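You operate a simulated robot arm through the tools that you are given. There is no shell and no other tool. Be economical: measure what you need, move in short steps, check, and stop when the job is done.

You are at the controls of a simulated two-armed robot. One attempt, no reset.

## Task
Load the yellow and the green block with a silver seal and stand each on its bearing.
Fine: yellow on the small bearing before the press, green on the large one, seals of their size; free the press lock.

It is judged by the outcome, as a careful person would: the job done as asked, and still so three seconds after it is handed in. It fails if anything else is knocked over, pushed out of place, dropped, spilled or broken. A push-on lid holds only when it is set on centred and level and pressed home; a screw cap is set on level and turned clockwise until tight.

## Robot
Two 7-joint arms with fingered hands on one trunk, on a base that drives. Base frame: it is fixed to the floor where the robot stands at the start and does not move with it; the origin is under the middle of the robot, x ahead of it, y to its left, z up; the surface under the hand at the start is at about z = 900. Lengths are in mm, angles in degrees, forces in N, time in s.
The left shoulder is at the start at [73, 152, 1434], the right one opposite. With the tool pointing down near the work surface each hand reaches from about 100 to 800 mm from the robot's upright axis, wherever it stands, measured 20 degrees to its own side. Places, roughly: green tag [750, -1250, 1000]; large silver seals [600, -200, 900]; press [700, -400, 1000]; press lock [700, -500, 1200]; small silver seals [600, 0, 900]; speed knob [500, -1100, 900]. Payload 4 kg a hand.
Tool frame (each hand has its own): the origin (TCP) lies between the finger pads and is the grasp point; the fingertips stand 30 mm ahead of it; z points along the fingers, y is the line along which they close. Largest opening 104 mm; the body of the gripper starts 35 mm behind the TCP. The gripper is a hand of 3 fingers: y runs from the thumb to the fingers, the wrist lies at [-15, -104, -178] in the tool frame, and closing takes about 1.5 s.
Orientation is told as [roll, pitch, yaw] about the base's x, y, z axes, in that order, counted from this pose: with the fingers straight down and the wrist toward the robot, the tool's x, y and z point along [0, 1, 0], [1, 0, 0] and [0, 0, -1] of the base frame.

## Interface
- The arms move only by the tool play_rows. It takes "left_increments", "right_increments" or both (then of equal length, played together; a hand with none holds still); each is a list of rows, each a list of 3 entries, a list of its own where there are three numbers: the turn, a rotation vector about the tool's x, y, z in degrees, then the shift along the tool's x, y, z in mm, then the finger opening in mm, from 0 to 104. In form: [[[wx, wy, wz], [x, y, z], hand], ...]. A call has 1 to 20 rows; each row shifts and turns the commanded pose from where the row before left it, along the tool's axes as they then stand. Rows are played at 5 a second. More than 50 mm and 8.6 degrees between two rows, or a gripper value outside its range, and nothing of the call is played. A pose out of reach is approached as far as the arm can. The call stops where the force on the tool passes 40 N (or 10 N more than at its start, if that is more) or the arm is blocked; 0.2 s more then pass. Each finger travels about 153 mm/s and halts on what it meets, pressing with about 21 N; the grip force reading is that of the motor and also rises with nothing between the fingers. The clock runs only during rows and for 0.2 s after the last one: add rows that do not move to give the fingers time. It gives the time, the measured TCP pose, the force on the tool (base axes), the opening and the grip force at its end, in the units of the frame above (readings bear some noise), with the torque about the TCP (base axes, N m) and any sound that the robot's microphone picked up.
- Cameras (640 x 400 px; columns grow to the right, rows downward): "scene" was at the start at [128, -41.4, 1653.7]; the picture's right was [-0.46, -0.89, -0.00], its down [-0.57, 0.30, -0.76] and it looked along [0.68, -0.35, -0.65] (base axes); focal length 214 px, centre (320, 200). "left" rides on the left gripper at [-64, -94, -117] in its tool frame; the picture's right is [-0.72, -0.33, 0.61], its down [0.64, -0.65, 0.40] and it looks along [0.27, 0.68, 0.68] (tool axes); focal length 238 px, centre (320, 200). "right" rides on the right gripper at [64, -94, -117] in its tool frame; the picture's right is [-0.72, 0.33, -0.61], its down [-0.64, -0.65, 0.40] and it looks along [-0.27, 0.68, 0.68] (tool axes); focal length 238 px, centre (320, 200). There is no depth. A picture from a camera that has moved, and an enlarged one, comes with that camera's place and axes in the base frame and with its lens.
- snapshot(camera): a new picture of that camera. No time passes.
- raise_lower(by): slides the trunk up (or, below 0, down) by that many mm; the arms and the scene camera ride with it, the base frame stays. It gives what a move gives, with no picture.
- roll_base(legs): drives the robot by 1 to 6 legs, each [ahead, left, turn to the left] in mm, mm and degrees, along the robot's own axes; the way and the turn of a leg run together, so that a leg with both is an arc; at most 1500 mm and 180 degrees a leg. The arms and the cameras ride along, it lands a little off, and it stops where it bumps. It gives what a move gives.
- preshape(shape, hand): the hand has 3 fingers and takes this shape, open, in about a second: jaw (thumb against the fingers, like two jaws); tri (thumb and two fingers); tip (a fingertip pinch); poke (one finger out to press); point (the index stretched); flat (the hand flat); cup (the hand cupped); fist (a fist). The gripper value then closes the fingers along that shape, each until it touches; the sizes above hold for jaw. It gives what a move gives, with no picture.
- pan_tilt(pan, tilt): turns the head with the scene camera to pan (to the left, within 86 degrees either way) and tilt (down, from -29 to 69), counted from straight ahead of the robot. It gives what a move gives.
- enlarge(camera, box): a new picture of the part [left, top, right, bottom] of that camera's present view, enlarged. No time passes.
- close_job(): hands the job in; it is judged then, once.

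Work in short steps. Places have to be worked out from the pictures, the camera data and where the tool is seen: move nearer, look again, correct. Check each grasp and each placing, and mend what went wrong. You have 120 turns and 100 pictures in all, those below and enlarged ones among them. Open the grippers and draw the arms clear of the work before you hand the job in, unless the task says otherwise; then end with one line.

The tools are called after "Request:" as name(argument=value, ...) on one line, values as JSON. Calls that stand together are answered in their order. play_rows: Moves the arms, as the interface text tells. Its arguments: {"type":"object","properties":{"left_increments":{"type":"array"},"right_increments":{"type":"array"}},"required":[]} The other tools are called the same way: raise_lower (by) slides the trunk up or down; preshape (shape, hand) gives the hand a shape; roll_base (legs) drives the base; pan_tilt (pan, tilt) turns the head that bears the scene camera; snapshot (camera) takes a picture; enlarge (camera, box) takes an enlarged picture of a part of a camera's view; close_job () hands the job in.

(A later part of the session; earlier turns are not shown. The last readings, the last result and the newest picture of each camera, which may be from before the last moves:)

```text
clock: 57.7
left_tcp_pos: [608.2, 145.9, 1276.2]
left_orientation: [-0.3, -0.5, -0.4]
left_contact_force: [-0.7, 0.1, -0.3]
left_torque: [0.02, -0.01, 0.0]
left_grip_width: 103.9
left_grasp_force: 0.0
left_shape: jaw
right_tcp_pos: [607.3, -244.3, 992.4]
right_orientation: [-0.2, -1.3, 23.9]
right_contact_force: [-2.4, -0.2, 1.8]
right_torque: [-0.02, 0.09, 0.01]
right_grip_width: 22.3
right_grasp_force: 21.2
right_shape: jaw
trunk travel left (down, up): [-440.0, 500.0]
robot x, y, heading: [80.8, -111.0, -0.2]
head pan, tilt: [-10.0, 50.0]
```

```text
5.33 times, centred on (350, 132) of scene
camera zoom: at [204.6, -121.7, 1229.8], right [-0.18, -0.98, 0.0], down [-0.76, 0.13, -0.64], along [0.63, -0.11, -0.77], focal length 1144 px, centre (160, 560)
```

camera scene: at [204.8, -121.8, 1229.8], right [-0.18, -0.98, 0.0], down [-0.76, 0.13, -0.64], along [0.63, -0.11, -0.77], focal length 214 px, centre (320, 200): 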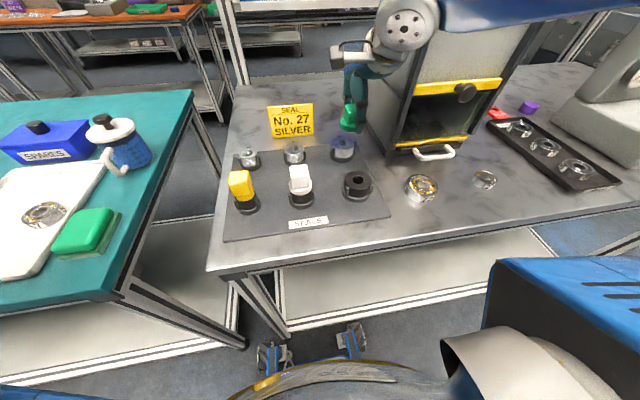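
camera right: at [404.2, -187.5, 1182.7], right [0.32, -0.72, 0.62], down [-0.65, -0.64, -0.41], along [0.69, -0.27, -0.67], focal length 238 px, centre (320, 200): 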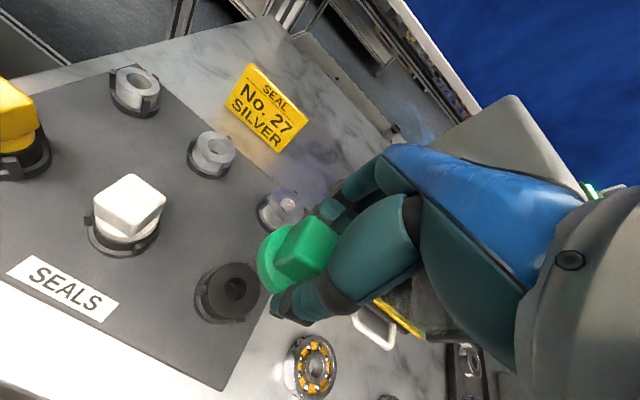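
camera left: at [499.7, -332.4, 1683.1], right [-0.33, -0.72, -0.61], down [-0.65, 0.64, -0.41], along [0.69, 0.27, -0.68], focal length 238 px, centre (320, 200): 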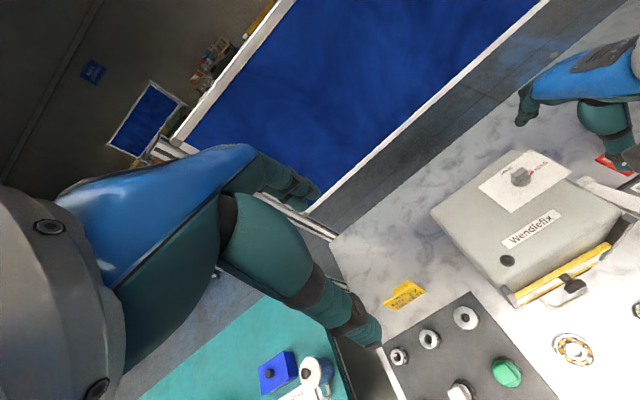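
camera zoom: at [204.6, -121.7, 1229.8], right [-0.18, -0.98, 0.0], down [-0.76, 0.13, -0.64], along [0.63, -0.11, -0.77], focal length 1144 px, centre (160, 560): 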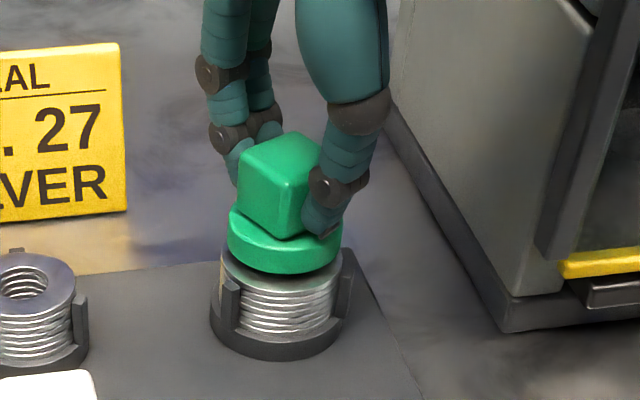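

The block is about 3–4 mm too far ahead and tilted 1.3°. I correct both, then lower the last millimetres.

Request:
play_rows(right_increments=[[[0, 0, 0], [0, 0, -3], 0], [[1.1, 0.3, 0], [0.8, -3.2, 0], 0], [[0, 0, 0], [0, 0, 3], 0], [[0, 0, 0], [0, 0, 3], 0], [[0, 0, 0], [0, 0, 1], 0], [[0, 0, 0], [0, 0, 0], 0]])

Request:
enlarge(camera="scene", box=[325, 95, 375, 170])

```text
clock: 59.1
left_tcp_pos: [610.3, 146.7, 1276.9]
left_orientation: [-0.3, -0.6, -0.4]
left_contact_force: [0.1, -0.2, -0.1]
left_torque: [-0.01, 0.0, -0.02]
left_grip_width: 103.9
left_grasp_force: 0.0
left_shape: jaw
right_tcp_pos: [604.3, -245.4, 989.2]
right_orientation: [0.1, -0.3, 24.0]
right_contact_force: [-0.2, 1.3, 4.1]
right_torque: [0.02, -0.03, -0.03]
right_grip_width: 22.7
right_grasp_force: 21.0
right_shape: jaw
trunk travel left (down, up): [-440.0, 500.0]
robot x, y, heading: [78.5, -111.0, 0.1]
head pan, tilt: [-10.0, 50.0]
```

```text
5.33 times, centred on (350, 132) of scene
camera zoom: at [204.2, -121.4, 1229.9], right [-0.18, -0.98, 0.0], down [-0.76, 0.13, -0.64], along [0.63, -0.11, -0.77], focal length 1144 px, centre (160, 560)
```

zoom: 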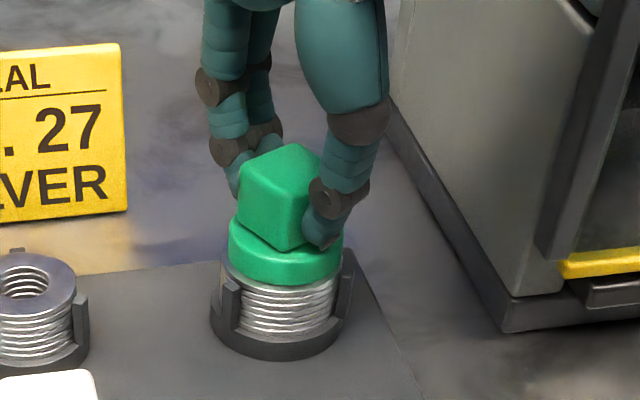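

Seated well. Now turn clockwise (positive about tool z) 64° with light downward force.

Request:
play_rows(right_increments=[[[0, 0, 0], [0, 0, 1], 0], [[0, 0, 8], [0, 0, 0], 0], [[0, 0, 8], [0, 0, 0], 0], [[0, 0, 8], [0, 0, 0], 0], [[0, 0, 8], [0, 0, 0], 0], [[0, 0, 8], [0, 0, 0], 0], [[0, 0, 8], [0, 0, 0], 0], [[0, 0, 8], [0, 0, 0], 0], [[0, 0, 8], [0, 0, 0], 0], [[0, 0, 0], [0, 0, 0], 0]])

Request:
enlarge(camera="scene", box=[325, 95, 375, 170])

```text
clock: 61.5
left_tcp_pos: [607.2, 145.2, 1278.6]
left_orientation: [-0.2, -0.7, -0.3]
left_contact_force: [-0.3, -1.1, -0.2]
left_torque: [0.03, -0.01, -0.03]
left_grip_width: 103.7
left_grasp_force: 0.1
left_shape: jaw
right_tcp_pos: [588.2, -257.0, 991.5]
right_orientation: [1.3, -1.3, -20.0]
right_contact_force: [5.2, 6.3, 13.0]
right_torque: [0.28, -0.25, 0.03]
right_grip_width: 23.4
right_grasp_force: 21.5
right_shape: jaw
right hand out of reach, approached as far as the arm can: row 6, 7, 8, 9
trunk travel left (down, up): [-440.0, 500.0]
robot x, y, heading: [79.6, -108.1, -0.3]
head pan, tilt: [-10.0, 50.0]
stopped in row 10 (right hand): the force on the tool passed its limit at 41 N (the readings are from after the stop); the commanded pose is now the measured one
```

```text
5.33 times, centred on (350, 132) of scene
camera zoom: at [204.8, -120.0, 1229.6], right [-0.17, -0.98, 0.0], down [-0.76, 0.13, -0.64], along [0.63, -0.11, -0.77], focal length 1144 px, centre (160, 560)
```

zoom: 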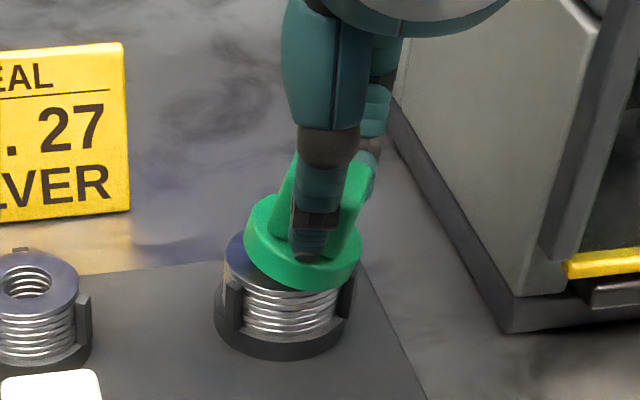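

The right arm cannot turn to negative yaw here and dragged the block off-centre. I lift it, turn back and level it, and look.

Request:
play_rows(right_increments=[[[0, 0, 0], [0, 0, -10], 0], [[0, 0, 0], [0, 0, -25], 0], [[0, 0, -7], [0, 0, 0], 0], [[0, 0, -7], [0, 0, 0], 0], [[-1.2, 1.2, -7], [0, 0, 0], 0], [[0, 0, 0], [0, 0, 0], 0]])

Request:
enlarge(camera="scene", box=[315, 75, 385, 170])

```text
clock: 62.9
left_tcp_pos: [607.5, 143.6, 1277.7]
left_orientation: [-0.2, -0.6, -0.3]
left_contact_force: [-0.3, 1.0, 0.6]
left_torque: [0.0, -0.04, -0.01]
left_grip_width: 103.8
left_grasp_force: 0.1
left_shape: jaw
right_tcp_pos: [587.5, -259.9, 1023.0]
right_orientation: [1.6, -2.4, 0.8]
right_contact_force: [0.0, -0.6, -1.2]
right_torque: [-0.02, 0.01, 0.03]
right_grip_width: 22.2
right_grasp_force: 21.0
right_shape: jaw
trunk travel left (down, up): [-440.0, 500.0]
robot x, y, heading: [77.3, -110.3, 0.1]
head pan, tilt: [-10.0, 50.0]
```

```text
4.21 times, centred on (350, 122) of scene
camera zoom: at [205.5, -121.7, 1229.7], right [-0.18, -0.98, 0.0], down [-0.76, 0.13, -0.64], along [0.63, -0.11, -0.77], focal length 903 px, centre (194, 526)
```

zoom: 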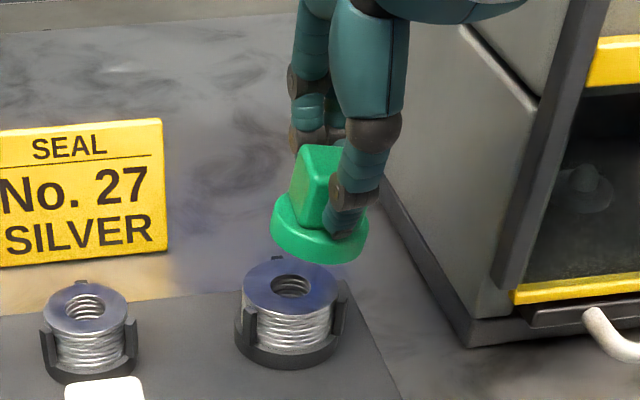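

I fix the hand's tilt, counter-roll the block by ~8° so its flange is level, and recentre above the seal.

Request:
play_rows(right_increments=[[[2.4, -4.8, 0], [0, 0, 0], 0], [[0, -4.8, 0], [0, 0, 0], 0], [[0, 0, 0], [15, 17, -2], 0], [[0, 0, 0], [0, 0, 0], 0], [[0, 0, 0], [0, 0, 0], 0]])

Request:
enlarge(camera="scene", box=[315, 75, 385, 170])

```text
clock: 64.1
left_tcp_pos: [607.9, 146.4, 1276.1]
left_orientation: [-0.3, -0.7, -0.4]
left_contact_force: [0.1, 0.0, 0.4]
left_torque: [0.01, -0.01, 0.01]
left_grip_width: 104.0
left_grasp_force: 0.1
left_shape: jaw
right_tcp_pos: [598.9, -247.0, 1025.0]
right_orientation: [-8.1, -0.2, 0.8]
right_contact_force: [0.2, 0.5, -0.9]
right_torque: [-0.04, -0.01, 0.02]
right_grip_width: 22.4
right_grasp_force: 20.8
right_shape: jaw
right hand out of reach, approached as far as the arm can: row 3
trunk travel left (down, up): [-440.0, 500.0]
robot x, y, heading: [78.6, -109.1, -0.1]
head pan, tilt: [-10.0, 50.0]
```

```text
4.21 times, centred on (350, 122) of scene
camera zoom: at [204.8, -120.8, 1229.8], right [-0.18, -0.98, 0.0], down [-0.76, 0.13, -0.64], along [0.63, -0.11, -0.77], focal length 903 px, centre (194, 526)
```

zoom: 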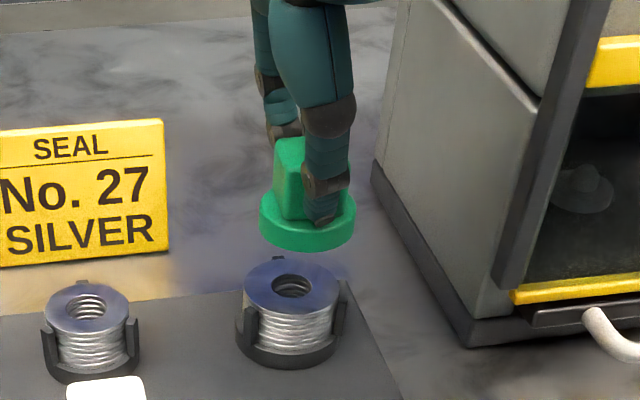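

Request:
enlarge(camera="right", box=[180, 160, 380, 360])

```text
2.00 times, centred on (280, 260) of right
camera zoom: at [503.0, -171.2, 1131.9], right [0.33, -0.62, 0.71], down [-0.64, -0.7, -0.31], along [0.69, -0.35, -0.63], focal length 477 px, centre (400, 80)
```

zoom: 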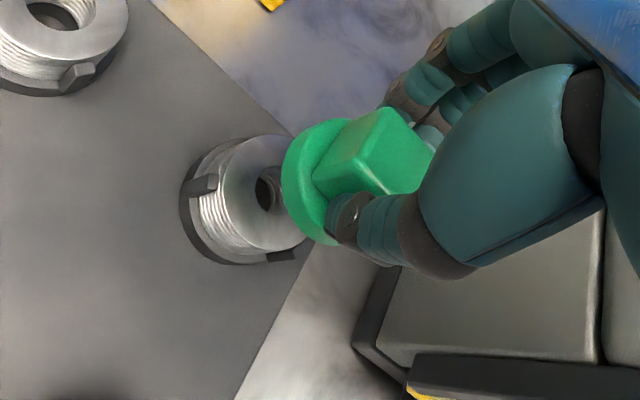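

Both views agree the block should move ≈(-6, +5) mm. I do so, then lower straight down until it touches.

Request:
play_rows(right_increments=[[[0, 0, 0], [5, -6, 0], 0], [[0, 0, 0], [1.4, 0, 9.9], 0], [[0, 0, 0], [1.4, 0, 9.9], 0], [[0, 0, 0], [0.7, 0, 5], 0], [[0, 0, 0], [0, 0, 0], 0], [[0, 0, 0], [0, 0, 0], 0]])

Request:
enlarge(camera="scene", box=[315, 75, 385, 170])

```text
clock: 65.5
left_tcp_pos: [608.4, 144.1, 1277.8]
left_orientation: [-0.1, -0.6, -0.5]
left_contact_force: [0.0, 0.7, -0.5]
left_torque: [0.01, 0.01, 0.03]
left_grip_width: 103.9
left_grasp_force: 0.0
left_shape: jaw
right_tcp_pos: [591.2, -246.1, 999.3]
right_orientation: [-8.0, -0.1, 0.8]
right_contact_force: [-0.3, 0.6, -0.2]
right_torque: [-0.01, -0.03, 0.0]
right_grip_width: 22.9
right_grasp_force: 20.8
right_shape: jaw
trunk travel left (down, up): [-440.0, 500.0]
robot x, y, heading: [77.4, -108.4, -0.2]
head pan, tilt: [-10.0, 50.0]
```

```text
4.21 times, centred on (350, 122) of scene
camera zoom: at [205.5, -121.6, 1229.7], right [-0.18, -0.98, 0.0], down [-0.76, 0.13, -0.64], along [0.63, -0.11, -0.77], focal length 903 px, centre (194, 526)
```

zoom: 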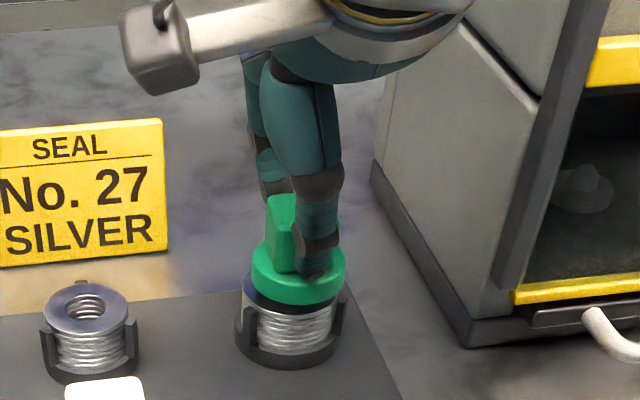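

Still ≈4 mm short in y. I shift (+2.5 x, +4.4 y) and lower in small steps until contact.

Request:
play_rows(right_increments=[[[0, 0, 0], [4.6, 2.5, 0], 0], [[0, 0, 0], [0.4, 0, 3], 0], [[0, 0, 0], [0.4, 0, 3], 0], [[0, 0, 0], [0.3, 0, 2], 0], [[0, 0, 0], [0, 0, 0], 0]])

Request:
enlarge(camera="scene", box=[325, 95, 375, 170])

```text
clock: 66.7
left_tcp_pos: [608.2, 145.9, 1278.7]
left_orientation: [-0.2, -0.6, -0.5]
left_contact_force: [-0.2, 0.4, -0.5]
left_torque: [-0.03, -0.01, 0.0]
left_grip_width: 103.9
left_grasp_force: 0.0
left_shape: jaw
right_tcp_pos: [590.7, -245.7, 992.2]
right_orientation: [-7.9, -0.4, 0.7]
right_contact_force: [2.7, -1.1, 9.5]
right_torque: [-0.05, -0.11, -0.04]
right_grip_width: 22.9
right_grasp_force: 21.0
right_shape: jaw
right hand out of reach, approached as far as the arm can: row 1
trunk travel left (down, up): [-440.0, 500.0]
robot x, y, heading: [80.6, -109.5, -0.2]
head pan, tilt: [-10.0, 50.0]
```

```text
5.33 times, centred on (350, 132) of scene
camera zoom: at [204.4, -121.4, 1230.1], right [-0.18, -0.98, 0.0], down [-0.76, 0.13, -0.64], along [0.63, -0.11, -0.77], focal length 1144 px, centre (160, 560)
```

zoom: 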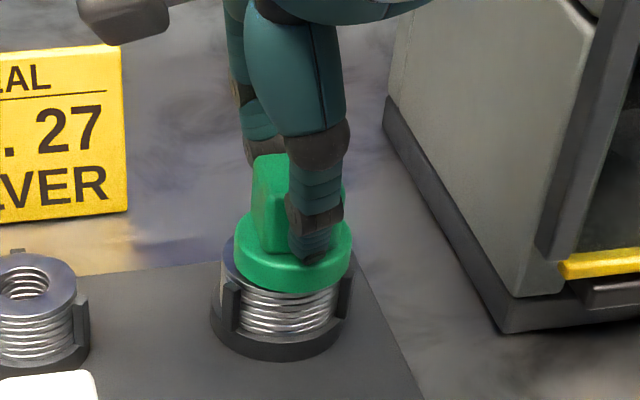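

It stands flat but 4 mm off in y and the arm is at its limit. I release it here (stable), rise, and will continue with the left hand, which can turn clockwise freely.

Request:
play_rows(right_increments=[[[0, 0, 0], [0, 0, -0.5], 40], [[0, 0, 0], [0, 0, 0], 60], [[0, 0, 0], [0, 0, 0], 104], [[0, 0, 0], [0, 0, 0], 104], [[0, 0, 0], [0, 0, -30], 104], [[0, 4, 0], [0, 0, -40], 104], [[0, 4, 0], [0, 0, -40], 104], [[0, 0, 0], [0, -30, -35], 104], [[0, 0, 0], [0, -40, -30], 104], [[0, 0, 0], [0, -40, -30], 104], [[0, 0, 0], [0, -40, -30], 104], [[0, 0, 0], [0, 0, -45], 104], [[0, 0, 0], [0, 0, -45], 104], [[0, 0, 0], [0, 0, -45], 104]])

Request:
enlarge(camera="scene", box=[315, 90, 385, 170])

```text
clock: 69.7
left_tcp_pos: [604.0, 143.7, 1282.0]
left_orientation: [-0.2, -0.9, -0.3]
left_contact_force: [0.5, -0.5, -0.3]
left_torque: [0.04, -0.04, 0.0]
left_grip_width: 104.0
left_grasp_force: 0.1
left_shape: jaw
right_tcp_pos: [422.4, -269.2, 1337.2]
right_orientation: [0.0, -0.2, 0.9]
right_contact_force: [-0.5, -0.3, 0.6]
right_torque: [0.02, -0.03, -0.01]
right_grip_width: 103.8
right_grasp_force: 0.1
right_shape: jaw
right hand out of reach, approached as far as the arm can: row 5, 13, 14
trunk travel left (down, up): [-440.0, 500.0]
robot x, y, heading: [77.3, -108.4, -0.0]
head pan, tilt: [-10.0, 50.0]
```

```text
5.00 times, centred on (350, 130) of scene
camera zoom: at [201.3, -122.9, 1230.2], right [-0.18, -0.98, 0.0], down [-0.75, 0.13, -0.64], along [0.63, -0.11, -0.77], focal length 1072 px, centre (170, 550)
```

zoom: 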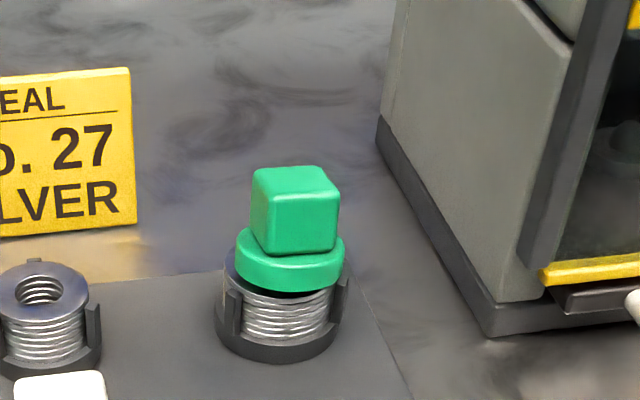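

Block stands on the seal (slightly off). I now drive 320 mm right so the left hand works on it, and turn the head.

Request:
roll_base(legs=[[0, -320, 0]])

Request:
pan_tilt(pan=20, tilt=45)

Request:
play_rows(left_increments=[[[0, 0, 0], [0, 0, 0], 104], [[0, 0, 0], [0, 0, 0], 104], [[0, 0, 0], [0, 0, 0], 104], [[0, 0, 0], [0, 0, 0], 104], [[0, 0, 0], [0, 0, 0], 104], [[0, 0, 0], [0, 0, 0], 104], [[0, 0, 0], [0, 0, 0], 104], [[0, 0, 0], [0, 0, 0], 104], [[0, 0, 0], [0, 0, 0], 104], [[0, 0, 0], [0, 0, 0], 104]])

Request:
snapshot(camera="scene")

```text
clock: 71.8
left_tcp_pos: [608.2, -171.1, 1276.0]
left_orientation: [-0.6, -0.5, -0.4]
left_contact_force: [-0.2, 1.0, -1.1]
left_torque: [0.02, -0.03, -0.01]
left_grip_width: 103.7
left_grasp_force: 0.1
left_shape: jaw
right_tcp_pos: [425.7, -582.2, 1334.7]
right_orientation: [-0.5, 0.0, 0.9]
right_contact_force: [-0.1, 0.3, -0.5]
right_torque: [-0.04, -0.04, 0.02]
right_grip_width: 103.8
right_grasp_force: 0.0
right_shape: jaw
trunk travel left (down, up): [-440.0, 500.0]
robot x, y, heading: [78.3, -432.0, -0.1]
head pan, tilt: [-10.0, 50.0]
```

```text
clock: 72.8
left_tcp_pos: [605.9, -183.1, 1280.6]
left_orientation: [-0.1, -0.6, -0.4]
left_contact_force: [-0.2, -0.6, -0.3]
left_torque: [0.03, 0.0, 0.03]
left_grip_width: 103.9
left_grasp_force: 0.1
left_shape: jaw
right_tcp_pos: [425.1, -593.9, 1335.4]
right_orientation: [0.1, -0.1, 0.9]
right_contact_force: [-0.1, 0.0, 0.3]
right_torque: [0.04, 0.0, -0.01]
right_grip_width: 103.7
right_grasp_force: 0.2
right_shape: jaw
trunk travel left (down, up): [-440.0, 500.0]
robot x, y, heading: [75.1, -432.6, 0.1]
head pan, tilt: [20.0, 45.0]
```

```text
clock: 75.0
left_tcp_pos: [607.0, -178.5, 1277.2]
left_orientation: [0.0, -0.7, -0.3]
left_contact_force: [0.3, 0.2, 0.1]
left_torque: [-0.01, 0.0, -0.03]
left_grip_width: 104.1
left_grasp_force: 0.1
left_shape: jaw
right_tcp_pos: [425.8, -590.4, 1335.5]
right_orientation: [0.0, -0.1, 0.9]
right_contact_force: [0.1, 0.7, 0.0]
right_torque: [-0.02, -0.02, 0.0]
right_grip_width: 103.8
right_grasp_force: 0.0
right_shape: jaw
trunk travel left (down, up): [-440.0, 500.0]
robot x, y, heading: [77.2, -432.2, 0.0]
head pan, tilt: [20.0, 45.0]
```

```text
25 pictures are left
camera scene: at [204.8, -402.9, 1236.7], right [0.34, -0.94, 0.0], down [-0.67, -0.24, -0.71], along [0.66, 0.24, -0.71], focal length 214 px, centre (320, 200)
```

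scene: 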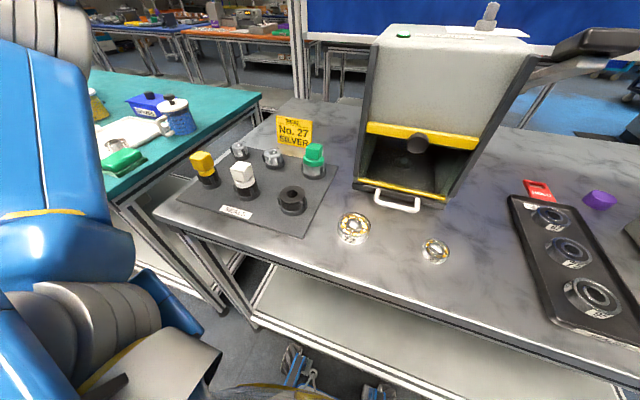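

I bring the left hand down towards the green block (≈(600,-248)).

Request:
play_rows(left_increments=[[[0, 0, 0], [-14, -1, 43], 104], [[0, 0, 0], [-14, -1, 43], 104], [[0, 0, 0], [-14, -1, 43], 104], [[0, 0, 0], [-14, -1, 43], 104], [[0, 0, 0], [-14, -1, 43], 104], [[0, 0, 0], [0, 0, 0], 104], [[0, 0, 0], [0, 0, 0], 104]])

Request:
enlarge(camera="scene", box=[270, 80, 370, 200])

Request:
enlarge(camera="left", box=[260, 150, 500, 390])

```text
clock: 76.6
left_tcp_pos: [603.1, -249.4, 1061.2]
left_orientation: [-0.3, -0.6, -0.3]
left_contact_force: [-0.1, -0.9, -0.4]
left_torque: [0.0, 0.0, -0.02]
left_grip_width: 103.7
left_grasp_force: 0.1
left_shape: jaw
right_tcp_pos: [424.7, -590.1, 1335.8]
right_orientation: [0.0, -0.1, 1.0]
right_contact_force: [-0.3, 0.7, -0.5]
right_torque: [0.02, -0.02, 0.0]
right_grip_width: 104.0
right_grasp_force: 0.1
right_shape: jaw
trunk travel left (down, up): [-440.0, 500.0]
robot x, y, heading: [77.1, -433.3, 0.0]
head pan, tilt: [20.0, 45.0]
```

```text
3.33 times, centred on (320, 140) of scene
camera zoom: at [204.8, -402.9, 1236.7], right [0.34, -0.94, 0.0], down [-0.67, -0.24, -0.71], along [0.66, 0.24, -0.71], focal length 715 px, centre (320, 400)
```

zoom: 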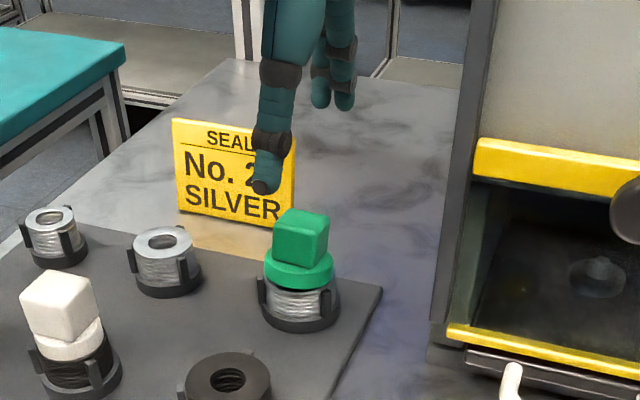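

```text
1.67 times, centred on (380, 270) of left
camera zoom: at [507.6, -312.3, 1177.1], right [-0.32, -0.72, -0.62], down [-0.64, 0.64, -0.41], along [0.69, 0.26, -0.67], focal length 397 px, centre (220, 83)
```

zoom: 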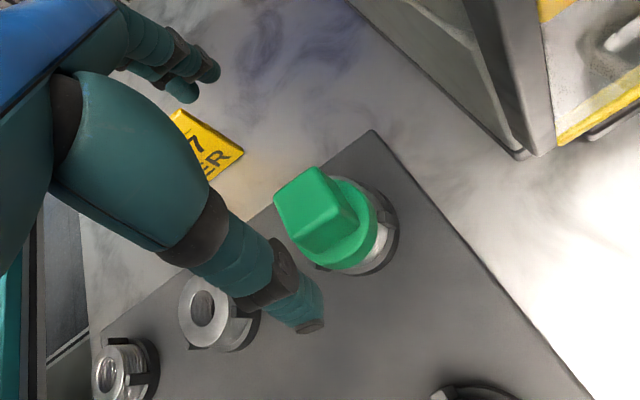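

Head centre ≈(598,-249). I shift -4 mm in x, descend to z≈990 and grip.

Request:
play_rows(left_increments=[[[0.5, 0, 0], [0, -4, 30], 104], [[0, 0, 0], [0, 0, 25], 104], [[0, 0, 0], [0, 0, 16], 104], [[0, 0, 0], [0, 0, 0], 104], [[0, 0, 0], [0, 0, 0], 60], [[0, 0, 0], [0, 0, 0], 30], [[0, 0, 0], [0, 0, 0], 5], [[0, 0, 0], [0, 0, 0], 0], [[0, 0, 0], [0, 0, 0], 0], [[0, 0, 0], [0, 0, 0], 0]])

Request:
enlarge(camera="scene", box=[270, 110, 370, 190])

```text
clock: 78.8
left_tcp_pos: [599.9, -249.2, 991.6]
left_orientation: [-0.2, -0.2, -0.2]
left_contact_force: [-0.2, 0.6, 0.4]
left_torque: [-0.01, -0.02, 0.01]
left_grip_width: 27.0
left_grasp_force: 21.1
left_shape: jaw
right_tcp_pos: [424.7, -589.5, 1335.1]
right_orientation: [0.0, 0.0, 0.9]
right_contact_force: [-0.2, 0.7, -0.2]
right_torque: [-0.02, 0.01, 0.0]
right_grip_width: 103.8
right_grasp_force: 0.1
right_shape: jaw
trunk travel left (down, up): [-440.0, 500.0]
robot x, y, heading: [76.4, -430.5, -0.1]
head pan, tilt: [20.0, 45.0]
```

```text
5.00 times, centred on (320, 150) of scene
camera zoom: at [204.9, -402.8, 1236.7], right [0.34, -0.94, 0.0], down [-0.67, -0.24, -0.71], along [0.66, 0.24, -0.71], focal length 1072 px, centre (320, 450)
```

zoom: 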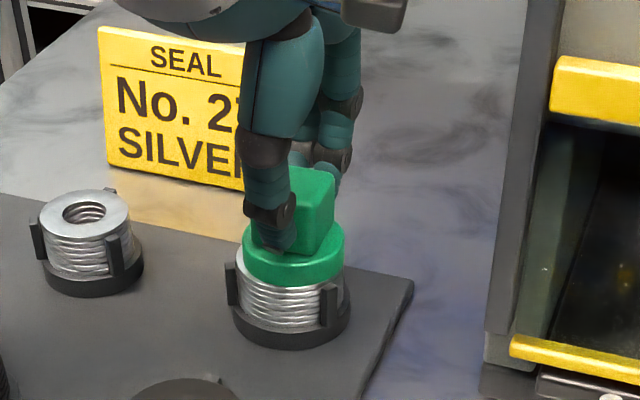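

Looks concentric from here. I press lightly and turn clockwise 40° with the left hand.

Request:
play_rows(left_increments=[[[0, 0, 0], [0, 0, 1.5], 0], [[0, 0, 8], [0, 0, 0], 0], [[0, 0, 8], [0, 0, 0], 0], [[0, 0, 8], [0, 0, 0], 0], [[0, 0, 8], [0, 0, 0], 0], [[0, 0, 8], [0, 0, 0], 0], [[0, 0, 0], [0, 0, 0], 0]])

Request:
enlarge(camera="scene", box=[270, 110, 370, 190])

```text
clock: 80.4
left_tcp_pos: [599.8, -247.7, 990.6]
left_orientation: [0.0, -0.4, -40.4]
left_contact_force: [-0.2, 0.7, 2.3]
left_torque: [0.03, -0.01, 0.01]
left_grip_width: 26.7
left_grasp_force: 20.6
left_shape: jaw
right_tcp_pos: [425.0, -589.2, 1335.5]
right_orientation: [0.0, 0.0, 0.9]
right_contact_force: [0.4, 0.2, -0.5]
right_torque: [0.01, -0.01, -0.03]
right_grip_width: 103.9
right_grasp_force: 0.0
right_shape: jaw
trunk travel left (down, up): [-440.0, 500.0]
robot x, y, heading: [79.7, -429.7, -0.3]
head pan, tilt: [20.0, 45.0]
```

```text
5.00 times, centred on (320, 150) of scene
camera zoom: at [204.5, -402.5, 1236.8], right [0.34, -0.94, 0.0], down [-0.67, -0.24, -0.71], along [0.66, 0.24, -0.71], focal length 1072 px, centre (320, 450)
```

zoom: 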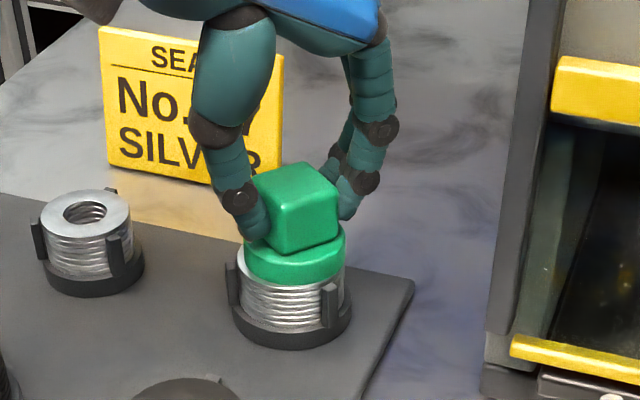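

Smooth turning within reach. I continue clockwise with a little more press.

Request:
play_rows(left_increments=[[[0, 0, 0], [0, 0, 2], 0], [[0, 0, 8], [0, 0, 0], 0], [[0, 0, 8], [0, 0, 0], 0], [[0, 0, 8], [0, 0, 0], 0], [[0, 0, 8], [0, 0, 0], 0], [[0, 0, 8], [0, 0, 0], 0], [[0, 0, 8], [0, 0, 0], 0], [[0, 0, 8], [0, 0, 0], 0], [[0, 0, 0], [0, 0, 0], 0]])

```text
clock: 81.3
left_tcp_pos: [589.9, -257.4, 984.7]
left_orientation: [1.2, -1.5, -47.1]
left_contact_force: [2.4, 5.0, 13.6]
left_torque: [0.25, -0.13, 0.0]
left_grip_width: 28.4
left_grasp_force: 20.7
left_shape: jaw
left hand out of reach, approached as far as the arm can: row 2, 3, 4
right_tcp_pos: [424.8, -588.4, 1334.7]
right_orientation: [-0.2, -0.1, 0.9]
right_contact_force: [1.1, -0.2, -0.3]
right_torque: [-0.04, -0.02, -0.01]
right_grip_width: 103.9
right_grasp_force: 0.0
right_shape: jaw
trunk travel left (down, up): [-440.0, 500.0]
robot x, y, heading: [75.6, -435.8, -0.2]
head pan, tilt: [20.0, 45.0]
stopped in row 4 (left hand): the force on the tool passed its limit at 46 N (the readings are from after the stop); the commanded pose is now the measured one
```

Reach ran out again past −45°. I lift the block, lower the trunk another 120 mm (which extends reach), turn the hand back to yaw ~0 and level it.

Request:
play_rows(left_increments=[[[0, 0, 0], [0, 0, -15], 0], [[0, 0, 0], [0, 0, -40], 0], [[0, 0, 0], [0, 0, -50], 0], [[0, 0, 0], [0, 0, -50], 0], [[0, 0, -8], [0, 0, 0], 0], [[0, 0, -8], [0, 0, 0], 0], [[0, 0, -8], [0, 0, 0], 0], [[0, 0, -8], [0, 0, 0], 0], [[0, 0, -8], [0, 0, 0], 0], [[0, 0, -7], [0, 0, 0], 0], [[0, 0, 0], [0, 0, 0], 0]])

Request:
raise_lower(by=-120)

```text
clock: 83.8
left_tcp_pos: [584.4, -260.2, 1137.6]
left_orientation: [-0.1, -1.6, -0.1]
left_contact_force: [-1.1, -0.1, -1.3]
left_torque: [-0.01, 0.01, 0.02]
left_grip_width: 27.4
left_grasp_force: 20.9
left_shape: jaw
right_tcp_pos: [424.7, -590.2, 1335.0]
right_orientation: [0.0, 0.0, 0.9]
right_contact_force: [0.2, -0.7, 0.1]
right_torque: [0.01, -0.02, 0.0]
right_grip_width: 103.7
right_grasp_force: 0.0
right_shape: jaw
trunk travel left (down, up): [-440.0, 500.0]
robot x, y, heading: [79.6, -430.3, -0.2]
head pan, tilt: [20.0, 45.0]
```

```text
clock: 85.2
left_tcp_pos: [584.8, -259.5, 1018.7]
left_orientation: [-0.1, -1.6, -0.2]
left_contact_force: [0.0, -0.7, -0.2]
left_torque: [0.03, -0.01, 0.0]
left_grip_width: 27.6
left_grasp_force: 21.0
left_shape: jaw
right_tcp_pos: [424.9, -590.5, 1215.0]
right_orientation: [0.0, -0.1, 0.9]
right_contact_force: [0.3, 0.2, 0.6]
right_torque: [0.02, 0.05, -0.03]
right_grip_width: 103.9
right_grasp_force: 0.0
right_shape: jaw
trunk travel left (down, up): [-320.0, 620.0]
robot x, y, heading: [74.5, -434.1, -0.3]
head pan, tilt: [20.0, 45.0]
```

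I level, recentre to (600,-249) and look from both cameras.

Request:
play_rows(left_increments=[[[1.5, 0, 0], [0, 0, 0], 0], [[0, 0, 0], [10.5, 15, 0], 0], [[0, 0, 0], [0, 0, 0], 0], [[0, 0, 0], [0, 0, 0], 0]])

Request:
enlarge(camera="scene", box=[270, 60, 370, 160])

Request:
enlarge(camera="left", box=[280, 160, 460, 340])

```text
clock: 86.2
left_tcp_pos: [601.1, -250.3, 1017.9]
left_orientation: [-0.2, -0.1, -0.3]
left_contact_force: [-0.1, 0.0, 0.3]
left_torque: [-0.04, 0.01, 0.01]
left_grip_width: 27.2
left_grasp_force: 21.2
left_shape: jaw
right_tcp_pos: [423.6, -590.4, 1215.6]
right_orientation: [0.0, -0.1, 0.9]
right_contact_force: [0.2, -0.4, 0.0]
right_torque: [0.0, -0.02, 0.0]
right_grip_width: 104.2
right_grasp_force: 0.2
right_shape: jaw
trunk travel left (down, up): [-320.0, 620.0]
robot x, y, heading: [78.4, -429.2, -0.1]
head pan, tilt: [20.0, 45.0]
```

```text
4.00 times, centred on (320, 110) of scene
camera zoom: at [205.0, -403.0, 1116.7], right [0.34, -0.94, 0.0], down [-0.67, -0.24, -0.71], along [0.66, 0.24, -0.71], focal length 858 px, centre (320, 560)
```

zoom: 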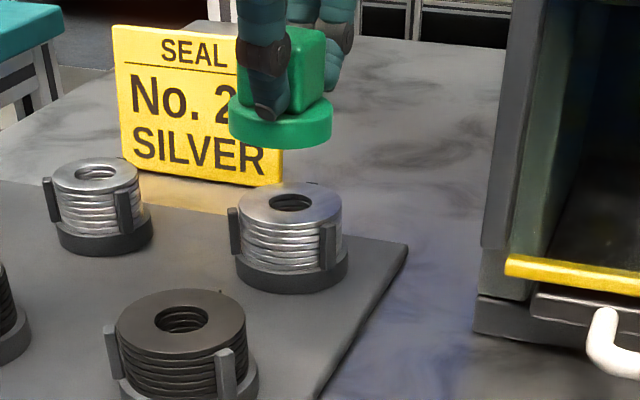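

```text
2.22 times, centred on (370, 250) of left
camera zoom: at [505.7, -313.5, 1135.1], right [-0.33, -0.72, -0.61], down [-0.65, 0.64, -0.41], along [0.69, 0.26, -0.68], focal length 530 px, centre (209, 89)
```

zoom: 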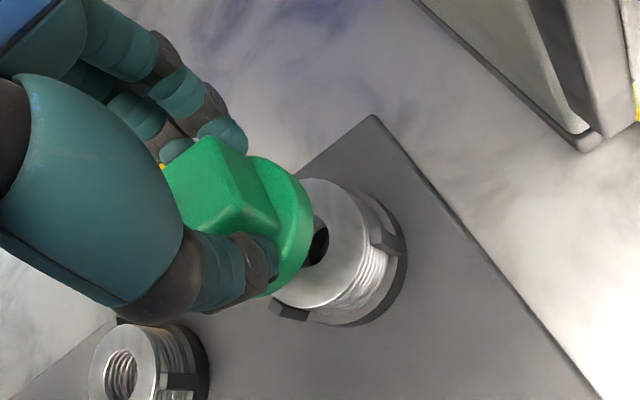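

Slight tilt (~3°, left side low) and ≈3 mm offset to −y needed. I correct and lower to just above the seat.

Request:
play_rows(left_increments=[[[0, 3, 0], [-4, 0.5, 0], 0], [[0, 0, 0], [0.5, 0, 10], 0], [[0, 0, 0], [0.5, 0, 10], 0], [[0, 0, 0], [0.2, 0, 4], 0], [[0, 0, 0], [0, 0, 0], 0], [[0, 0, 0], [0, 0, 0], 0]])

Request:
enlarge(camera="scene", box=[280, 80, 360, 160])

```text
clock: 87.7
left_tcp_pos: [600.2, -250.9, 995.0]
left_orientation: [2.9, -0.1, -0.2]
left_contact_force: [-0.3, -0.5, -0.9]
left_torque: [0.0, 0.03, 0.0]
left_grip_width: 27.3
left_grasp_force: 20.8
left_shape: jaw
right_tcp_pos: [426.3, -590.0, 1215.0]
right_orientation: [0.0, -0.1, 0.8]
right_contact_force: [0.0, 0.3, 0.8]
right_torque: [-0.01, 0.01, -0.01]
right_grip_width: 104.0
right_grasp_force: 0.1
right_shape: jaw
trunk travel left (down, up): [-320.0, 620.0]
robot x, y, heading: [79.6, -433.1, -0.2]
head pan, tilt: [20.0, 45.0]
```

```text
5.00 times, centred on (320, 120) of scene
camera zoom: at [205.0, -403.0, 1116.7], right [0.34, -0.94, 0.0], down [-0.67, -0.24, -0.71], along [0.66, 0.24, -0.71], focal length 1072 px, centre (320, 600)
```

zoom: 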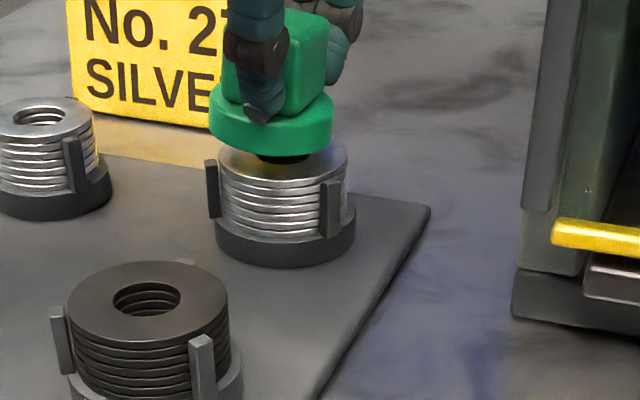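

Needs ≈4.5 mm to the image right. I shift (+1.5, −4.2) and lower until contact.

Request:
play_rows(left_increments=[[[0, 0, 0], [-4.2, 1.5, 0], 0], [[0, 0, 0], [0, 0, 3], 0], [[0, 0, 0], [0, 0, 2], 0], [[0, 0, 0], [0, 0, 2], 0], [[0, 0, 0], [0, 0, 1], 0], [[0, 0, 0], [0, 0, 0], 0]])

Request:
enlarge(camera="scene", box=[280, 80, 360, 160])

```text
clock: 89.0
left_tcp_pos: [603.3, -255.3, 985.9]
left_orientation: [2.9, -0.1, -0.3]
left_contact_force: [0.2, 1.7, 3.6]
left_torque: [0.0, -0.03, 0.0]
left_grip_width: 27.3
left_grasp_force: 20.9
left_shape: jaw
right_tcp_pos: [424.2, -590.0, 1215.4]
right_orientation: [0.0, -0.1, 0.8]
right_contact_force: [0.2, 1.0, -0.1]
right_torque: [0.04, -0.01, 0.01]
right_grip_width: 103.9
right_grasp_force: 0.0
right_shape: jaw
trunk travel left (down, up): [-320.0, 620.0]
robot x, y, heading: [76.5, -430.0, 0.1]
head pan, tilt: [20.0, 45.0]
```

```text
5.00 times, centred on (320, 120) of scene
camera zoom: at [204.3, -402.9, 1116.9], right [0.34, -0.94, 0.0], down [-0.67, -0.24, -0.71], along [0.66, 0.24, -0.71], focal length 1072 px, centre (320, 600)
```

zoom: 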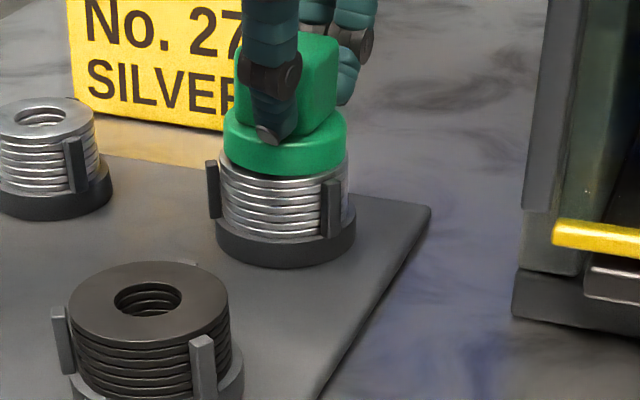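

Seated concentric and level. I open, level the hand, recentre it to (600,-249.5) and regrip so the turn axis matches the seal.

Request:
play_rows(left_increments=[[[0, 0, 0], [0, 0, 0], 50], [[0, 0, 0], [0, 0, 0], 80], [[0, 0, 0], [0, 0, 0], 80], [[0, -2.9, 0], [5.5, -3, -3], 80], [[0, 0, 0], [0, 0, 0], 80], [[0, 0, 0], [0, 0, 0], 40], [[0, 0, 0], [0, 0, 0], 10], [[0, 0, 0], [0, 0, 0], 0], [[0, 0, 0], [0, 0, 0], 0], [[0, 0, 0], [0, 0, 0], 0]])

Request:
play_rows(left_increments=[[[0, 0, 0], [0, 0, 1.5], 0], [[0, 0, 8], [0, 0, 0], 0], [[0, 0, 8], [0, 0, 0], 0], [[0, 0, 8], [0, 0, 0], 0], [[0, 0, 8], [0, 0, 0], 0], [[0, 0, 0], [0, 0, 0], 0]])

Request:
play_rows(left_increments=[[[0, 0, 8], [0, 0, 0], 0], [[0, 0, 8], [0, 0, 0], 0], [[0, 0, 8], [0, 0, 0], 0], [[0, 0, 0], [0, 0, 0], 0]])

```text
clock: 91.2
left_tcp_pos: [598.7, -249.7, 988.2]
left_orientation: [-0.1, 0.0, -0.1]
left_contact_force: [0.0, 0.4, 0.1]
left_torque: [-0.01, 0.0, -0.01]
left_grip_width: 26.6
left_grasp_force: 21.2
left_shape: jaw
right_tcp_pos: [424.5, -590.3, 1215.9]
right_orientation: [0.0, -0.1, 0.9]
right_contact_force: [0.0, 0.3, 0.6]
right_torque: [0.0, 0.01, -0.02]
right_grip_width: 103.8
right_grasp_force: 0.0
right_shape: jaw
trunk travel left (down, up): [-320.0, 620.0]
robot x, y, heading: [81.1, -430.7, -0.3]
head pan, tilt: [20.0, 45.0]
```

```text
clock: 92.7
left_tcp_pos: [599.6, -249.8, 987.3]
left_orientation: [-0.1, -0.2, -32.2]
left_contact_force: [0.6, 0.1, 2.9]
left_torque: [0.02, -0.01, 0.04]
left_grip_width: 26.7
left_grasp_force: 20.7
left_shape: jaw
right_tcp_pos: [423.2, -590.3, 1215.1]
right_orientation: [-0.1, -0.1, 0.9]
right_contact_force: [0.4, 1.0, -0.1]
right_torque: [0.0, -0.02, 0.02]
right_grip_width: 104.2
right_grasp_force: 0.1
right_shape: jaw
trunk travel left (down, up): [-320.0, 620.0]
robot x, y, heading: [78.8, -435.6, -0.2]
head pan, tilt: [20.0, 45.0]
```

```text
clock: 93.8
left_tcp_pos: [573.7, -222.9, 1044.4]
left_orientation: [6.0, -3.3, -45.4]
left_contact_force: [-0.6, 0.5, 0.0]
left_torque: [-0.01, 0.03, 0.02]
left_grip_width: 26.3
left_grasp_force: 21.3
left_shape: jaw
left hand out of reach, approached as far as the arm can: row 3
right_tcp_pos: [412.7, -580.7, 1220.7]
right_orientation: [0.7, -0.9, 2.2]
right_contact_force: [0.5, 0.4, -0.1]
right_torque: [-0.03, -0.03, -0.01]
right_grip_width: 104.0
right_grasp_force: 0.0
right_shape: jaw
trunk travel left (down, up): [-320.0, 620.0]
robot x, y, heading: [74.0, -415.5, 1.4]
head pan, tilt: [20.0, 45.0]
stopped in row 4 (left hand): the arm was blocked; the commanded pose is now the measured one
```

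The arm was blocked by something and the hand jumped up. I look at the scene.

Request:
snapshot(camera="scene")

```text
16 pictures are left
camera scene: at [177.4, -393.2, 1122.8], right [0.36, -0.93, 0.0], down [-0.64, -0.25, -0.72], along [0.68, 0.26, -0.69], focal length 214 px, centre (320, 200)
```

scene: 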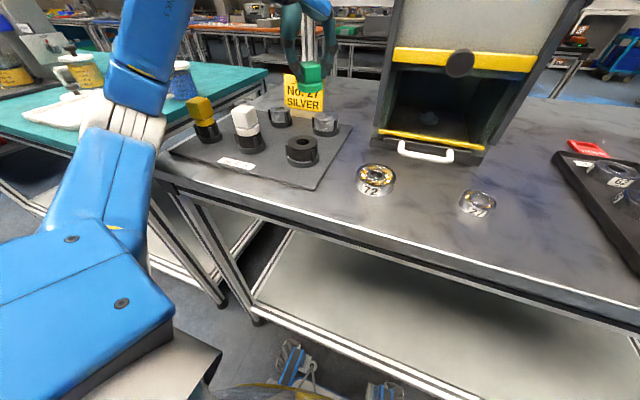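

The left forearm met the teal table's edge. I raise the trunk back 120 mm, which frees it, and let it settle.

Request:
raise_lower(by=120)

Request:
play_rows(left_increments=[[[0, 0, 0], [0, 0, 0], 0], [[0, 0, -7], [0, 0, 0], 0], [[0, 0, -7], [0, 0, 0], 0], [[0, 0, -7], [0, 0, 0], 0], [[0, 0, -7], [0, 0, 0], 0], [[0, 0, -7], [0, 0, 0], 0], [[0, 0, -7], [0, 0, 0], 0], [[0, 0, 0], [0, 0, 0], 0], [[0, 0, 0], [0, 0, 0], 0]])

Request:
snapshot(camera="scene")

```text
clock: 95.3
left_tcp_pos: [594.0, -222.0, 1137.1]
left_orientation: [3.4, -2.2, -46.3]
left_contact_force: [0.2, 0.1, -1.3]
left_torque: [-0.02, 0.0, -0.01]
left_grip_width: 26.2
left_grasp_force: 20.4
left_shape: jaw
right_tcp_pos: [433.4, -571.3, 1331.9]
right_orientation: [0.1, 0.2, 2.0]
right_contact_force: [0.2, -0.6, 0.1]
right_torque: [0.01, 0.0, -0.02]
right_grip_width: 104.0
right_grasp_force: 0.0
right_shape: jaw
trunk travel left (down, up): [-440.0, 500.0]
robot x, y, heading: [76.0, -417.7, 1.3]
head pan, tilt: [20.0, 45.0]
```

```text
clock: 97.3
left_tcp_pos: [595.1, -222.2, 1138.1]
left_orientation: [1.2, -3.9, -4.2]
left_contact_force: [-1.1, 0.1, -1.7]
left_torque: [-0.01, 0.03, -0.01]
left_grip_width: 26.2
left_grasp_force: 20.4
left_shape: jaw
right_tcp_pos: [435.3, -572.5, 1333.4]
right_orientation: [0.1, 0.4, 2.0]
right_contact_force: [-0.2, -0.4, 0.4]
right_torque: [-0.01, 0.0, 0.01]
right_grip_width: 103.8
right_grasp_force: 0.1
right_shape: jaw
trunk travel left (down, up): [-440.0, 500.0]
robot x, y, heading: [77.6, -415.7, 1.3]
head pan, tilt: [20.0, 45.0]
```

```text
15 pictures are left
camera scene: at [204.3, -386.3, 1236.7], right [0.36, -0.93, 0.0], down [-0.66, -0.25, -0.71], along [0.66, 0.25, -0.71], focal length 214 px, centre (320, 200)
```

scene: 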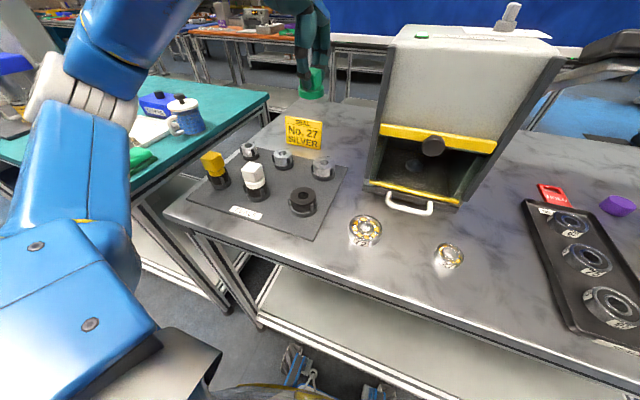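

Everything on both tables stands. I realign the base (turn −1.3°, +20 ahead, −10 left) for better reach and read the pose after settling.

Request:
roll_base(legs=[[20, -12, -1.3]])

Request:
play_rows(left_increments=[[[4.1, 0, 0], [0, 0, 0], 0], [[0, 0, -4], [0, 0, 10], 0], [[0, 0, 0], [0, 0, 30], 0], [[0, 0, 0], [0, 0, 30], 0], [[0, 0, 0], [0, 0, 0], 0], [[0, 0, 0], [0, 0, 0], 0], [[0, 0, 0], [0, 0, 0], 0], [[0, 0, 0], [0, 0, 0], 0], [[0, 0, 0], [0, 0, 0], 0], [[0, 0, 0], [0, 0, 0], 0]])

```text
clock: 98.2
left_tcp_pos: [613.8, -241.6, 1141.1]
left_orientation: [0.9, -4.2, -5.5]
left_contact_force: [-0.5, 1.2, -0.8]
left_torque: [-0.04, -0.01, -0.06]
left_grip_width: 26.5
left_grasp_force: 20.9
left_shape: jaw
right_tcp_pos: [445.6, -587.1, 1334.4]
right_orientation: [-0.2, 0.1, 0.8]
right_contact_force: [-0.8, -0.1, -0.8]
right_torque: [-0.07, -0.01, 0.0]
right_grip_width: 103.6
right_grasp_force: 0.0
right_shape: jaw
trunk travel left (down, up): [-440.0, 500.0]
robot x, y, heading: [98.2, -428.0, -0.2]
head pan, tilt: [20.0, 45.0]
```

```text
clock: 100.3
left_tcp_pos: [617.9, -242.5, 1069.3]
left_orientation: [1.2, 0.0, -1.5]
left_contact_force: [0.6, -0.3, 0.1]
left_torque: [0.01, -0.01, 0.01]
left_grip_width: 26.5
left_grasp_force: 21.4
left_shape: jaw
right_tcp_pos: [449.3, -589.8, 1332.7]
right_orientation: [0.0, 0.2, 0.8]
right_contact_force: [0.5, 0.2, -0.4]
right_torque: [0.01, 0.0, -0.01]
right_grip_width: 103.9
right_grasp_force: 0.1
right_shape: jaw
trunk travel left (down, up): [-440.0, 500.0]
robot x, y, heading: [94.1, -430.7, -0.4]
head pan, tilt: [20.0, 45.0]
```

Now to above the seal, level.

Request:
play_rows(left_increments=[[[0, -1.2, -1.5], [-3, -9, 10], 0], [[0, 0, 0], [-4, -9, 20], 0], [[0, 0, 0], [0, 0, 25], 0], [[0, 0, 0], [0, 0, 0], 0], [[0, 0, 0], [0, 0, 0], 0]])

Request:
enlarge(camera="scene", box=[270, 100, 370, 200])

```text
clock: 101.5
left_tcp_pos: [600.3, -250.6, 1013.7]
left_orientation: [0.0, -0.1, 0.1]
left_contact_force: [-0.6, -0.7, -1.6]
left_torque: [-0.01, -0.01, -0.02]
left_grip_width: 26.5
left_grasp_force: 20.5
left_shape: jaw
right_tcp_pos: [449.0, -590.6, 1333.7]
right_orientation: [0.1, 0.2, 0.8]
right_contact_force: [0.1, -0.2, -0.6]
right_torque: [0.01, -0.02, 0.01]
right_grip_width: 103.7
right_grasp_force: 0.0
right_shape: jaw
trunk travel left (down, up): [-440.0, 500.0]
robot x, y, heading: [100.4, -430.0, -0.3]
head pan, tilt: [20.0, 45.0]
```

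```text
4.00 times, centred on (320, 150) of scene
camera zoom: at [224.7, -400.6, 1236.7], right [0.34, -0.94, 0.0], down [-0.67, -0.24, -0.71], along [0.66, 0.24, -0.71], focal length 858 px, centre (320, 400)
```

zoom: 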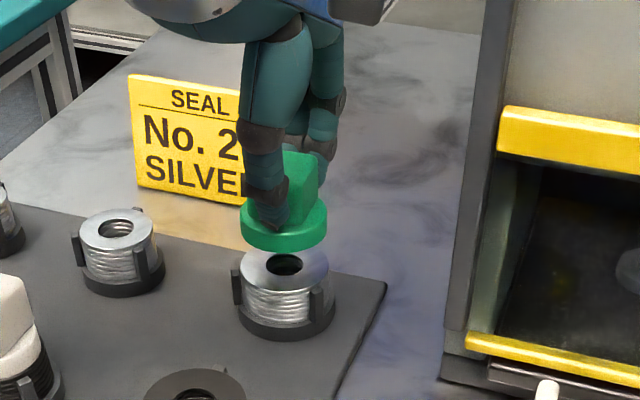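

Aligned and level. I lower onto the seal and turn 40° clockwise.

Request:
play_rows(left_increments=[[[0, 0, 0], [1, 0, 10], 0], [[0, 0, 0], [0, 0, 10], 0], [[0, 0, 0], [0, 0, 4], 0], [[0, 0, 0], [0, 0, 2], 0], [[0, 0, 0], [0, 0, 1], 0], [[0, 0, 8], [0, 0, 0], 0], [[0, 0, 8], [0, 0, 0], 0], [[0, 0, 8], [0, 0, 0], 0], [[0, 0, 8], [0, 0, 0], 0], [[0, 0, 8], [0, 0, 0], 0], [[0, 0, 0], [0, 0, 0], 0]])

```text
clock: 104.0
left_tcp_pos: [599.6, -247.7, 987.6]
left_orientation: [-0.1, 0.0, -39.8]
left_contact_force: [0.4, -0.9, 8.6]
left_torque: [-0.03, -0.06, 0.08]
left_grip_width: 27.0
left_grasp_force: 21.0
left_shape: jaw
right_tcp_pos: [447.7, -590.1, 1332.8]
right_orientation: [0.1, 0.0, 0.7]
right_contact_force: [0.0, 0.4, 0.1]
right_torque: [0.0, 0.02, -0.04]
right_grip_width: 104.1
right_grasp_force: 0.1
right_shape: jaw
trunk travel left (down, up): [-440.0, 500.0]
robot x, y, heading: [97.3, -428.7, -0.2]
head pan, tilt: [20.0, 45.0]
```

No problem so far; I go on clockwise another 32°.

Request:
play_rows(left_increments=[[[0, 0, 8], [0, 0, 0], 0], [[0, 0, 8], [0, 0, 0], 0], [[0, 0, 8], [0, 0, 0], 0], [[0, 0, 0], [0, 0, 0], 0]])

```text
clock: 105.0
left_tcp_pos: [599.3, -248.5, 987.7]
left_orientation: [-0.1, -0.1, -47.9]
left_contact_force: [-0.3, -0.5, 11.5]
left_torque: [-0.07, 0.01, 0.12]
left_grip_width: 27.4
left_grasp_force: 21.2
left_shape: jaw
left hand out of reach, approached as far as the arm can: row 2, 3
right_tcp_pos: [448.6, -590.1, 1332.5]
right_orientation: [-0.1, 0.1, 0.8]
right_contact_force: [0.6, 0.1, 0.4]
right_torque: [-0.02, 0.01, 0.02]
right_grip_width: 103.7
right_grasp_force: 0.0
right_shape: jaw
trunk travel left (down, up): [-440.0, 500.0]
robot x, y, heading: [97.7, -429.9, 0.0]
head pan, tilt: [20.0, 45.0]
```

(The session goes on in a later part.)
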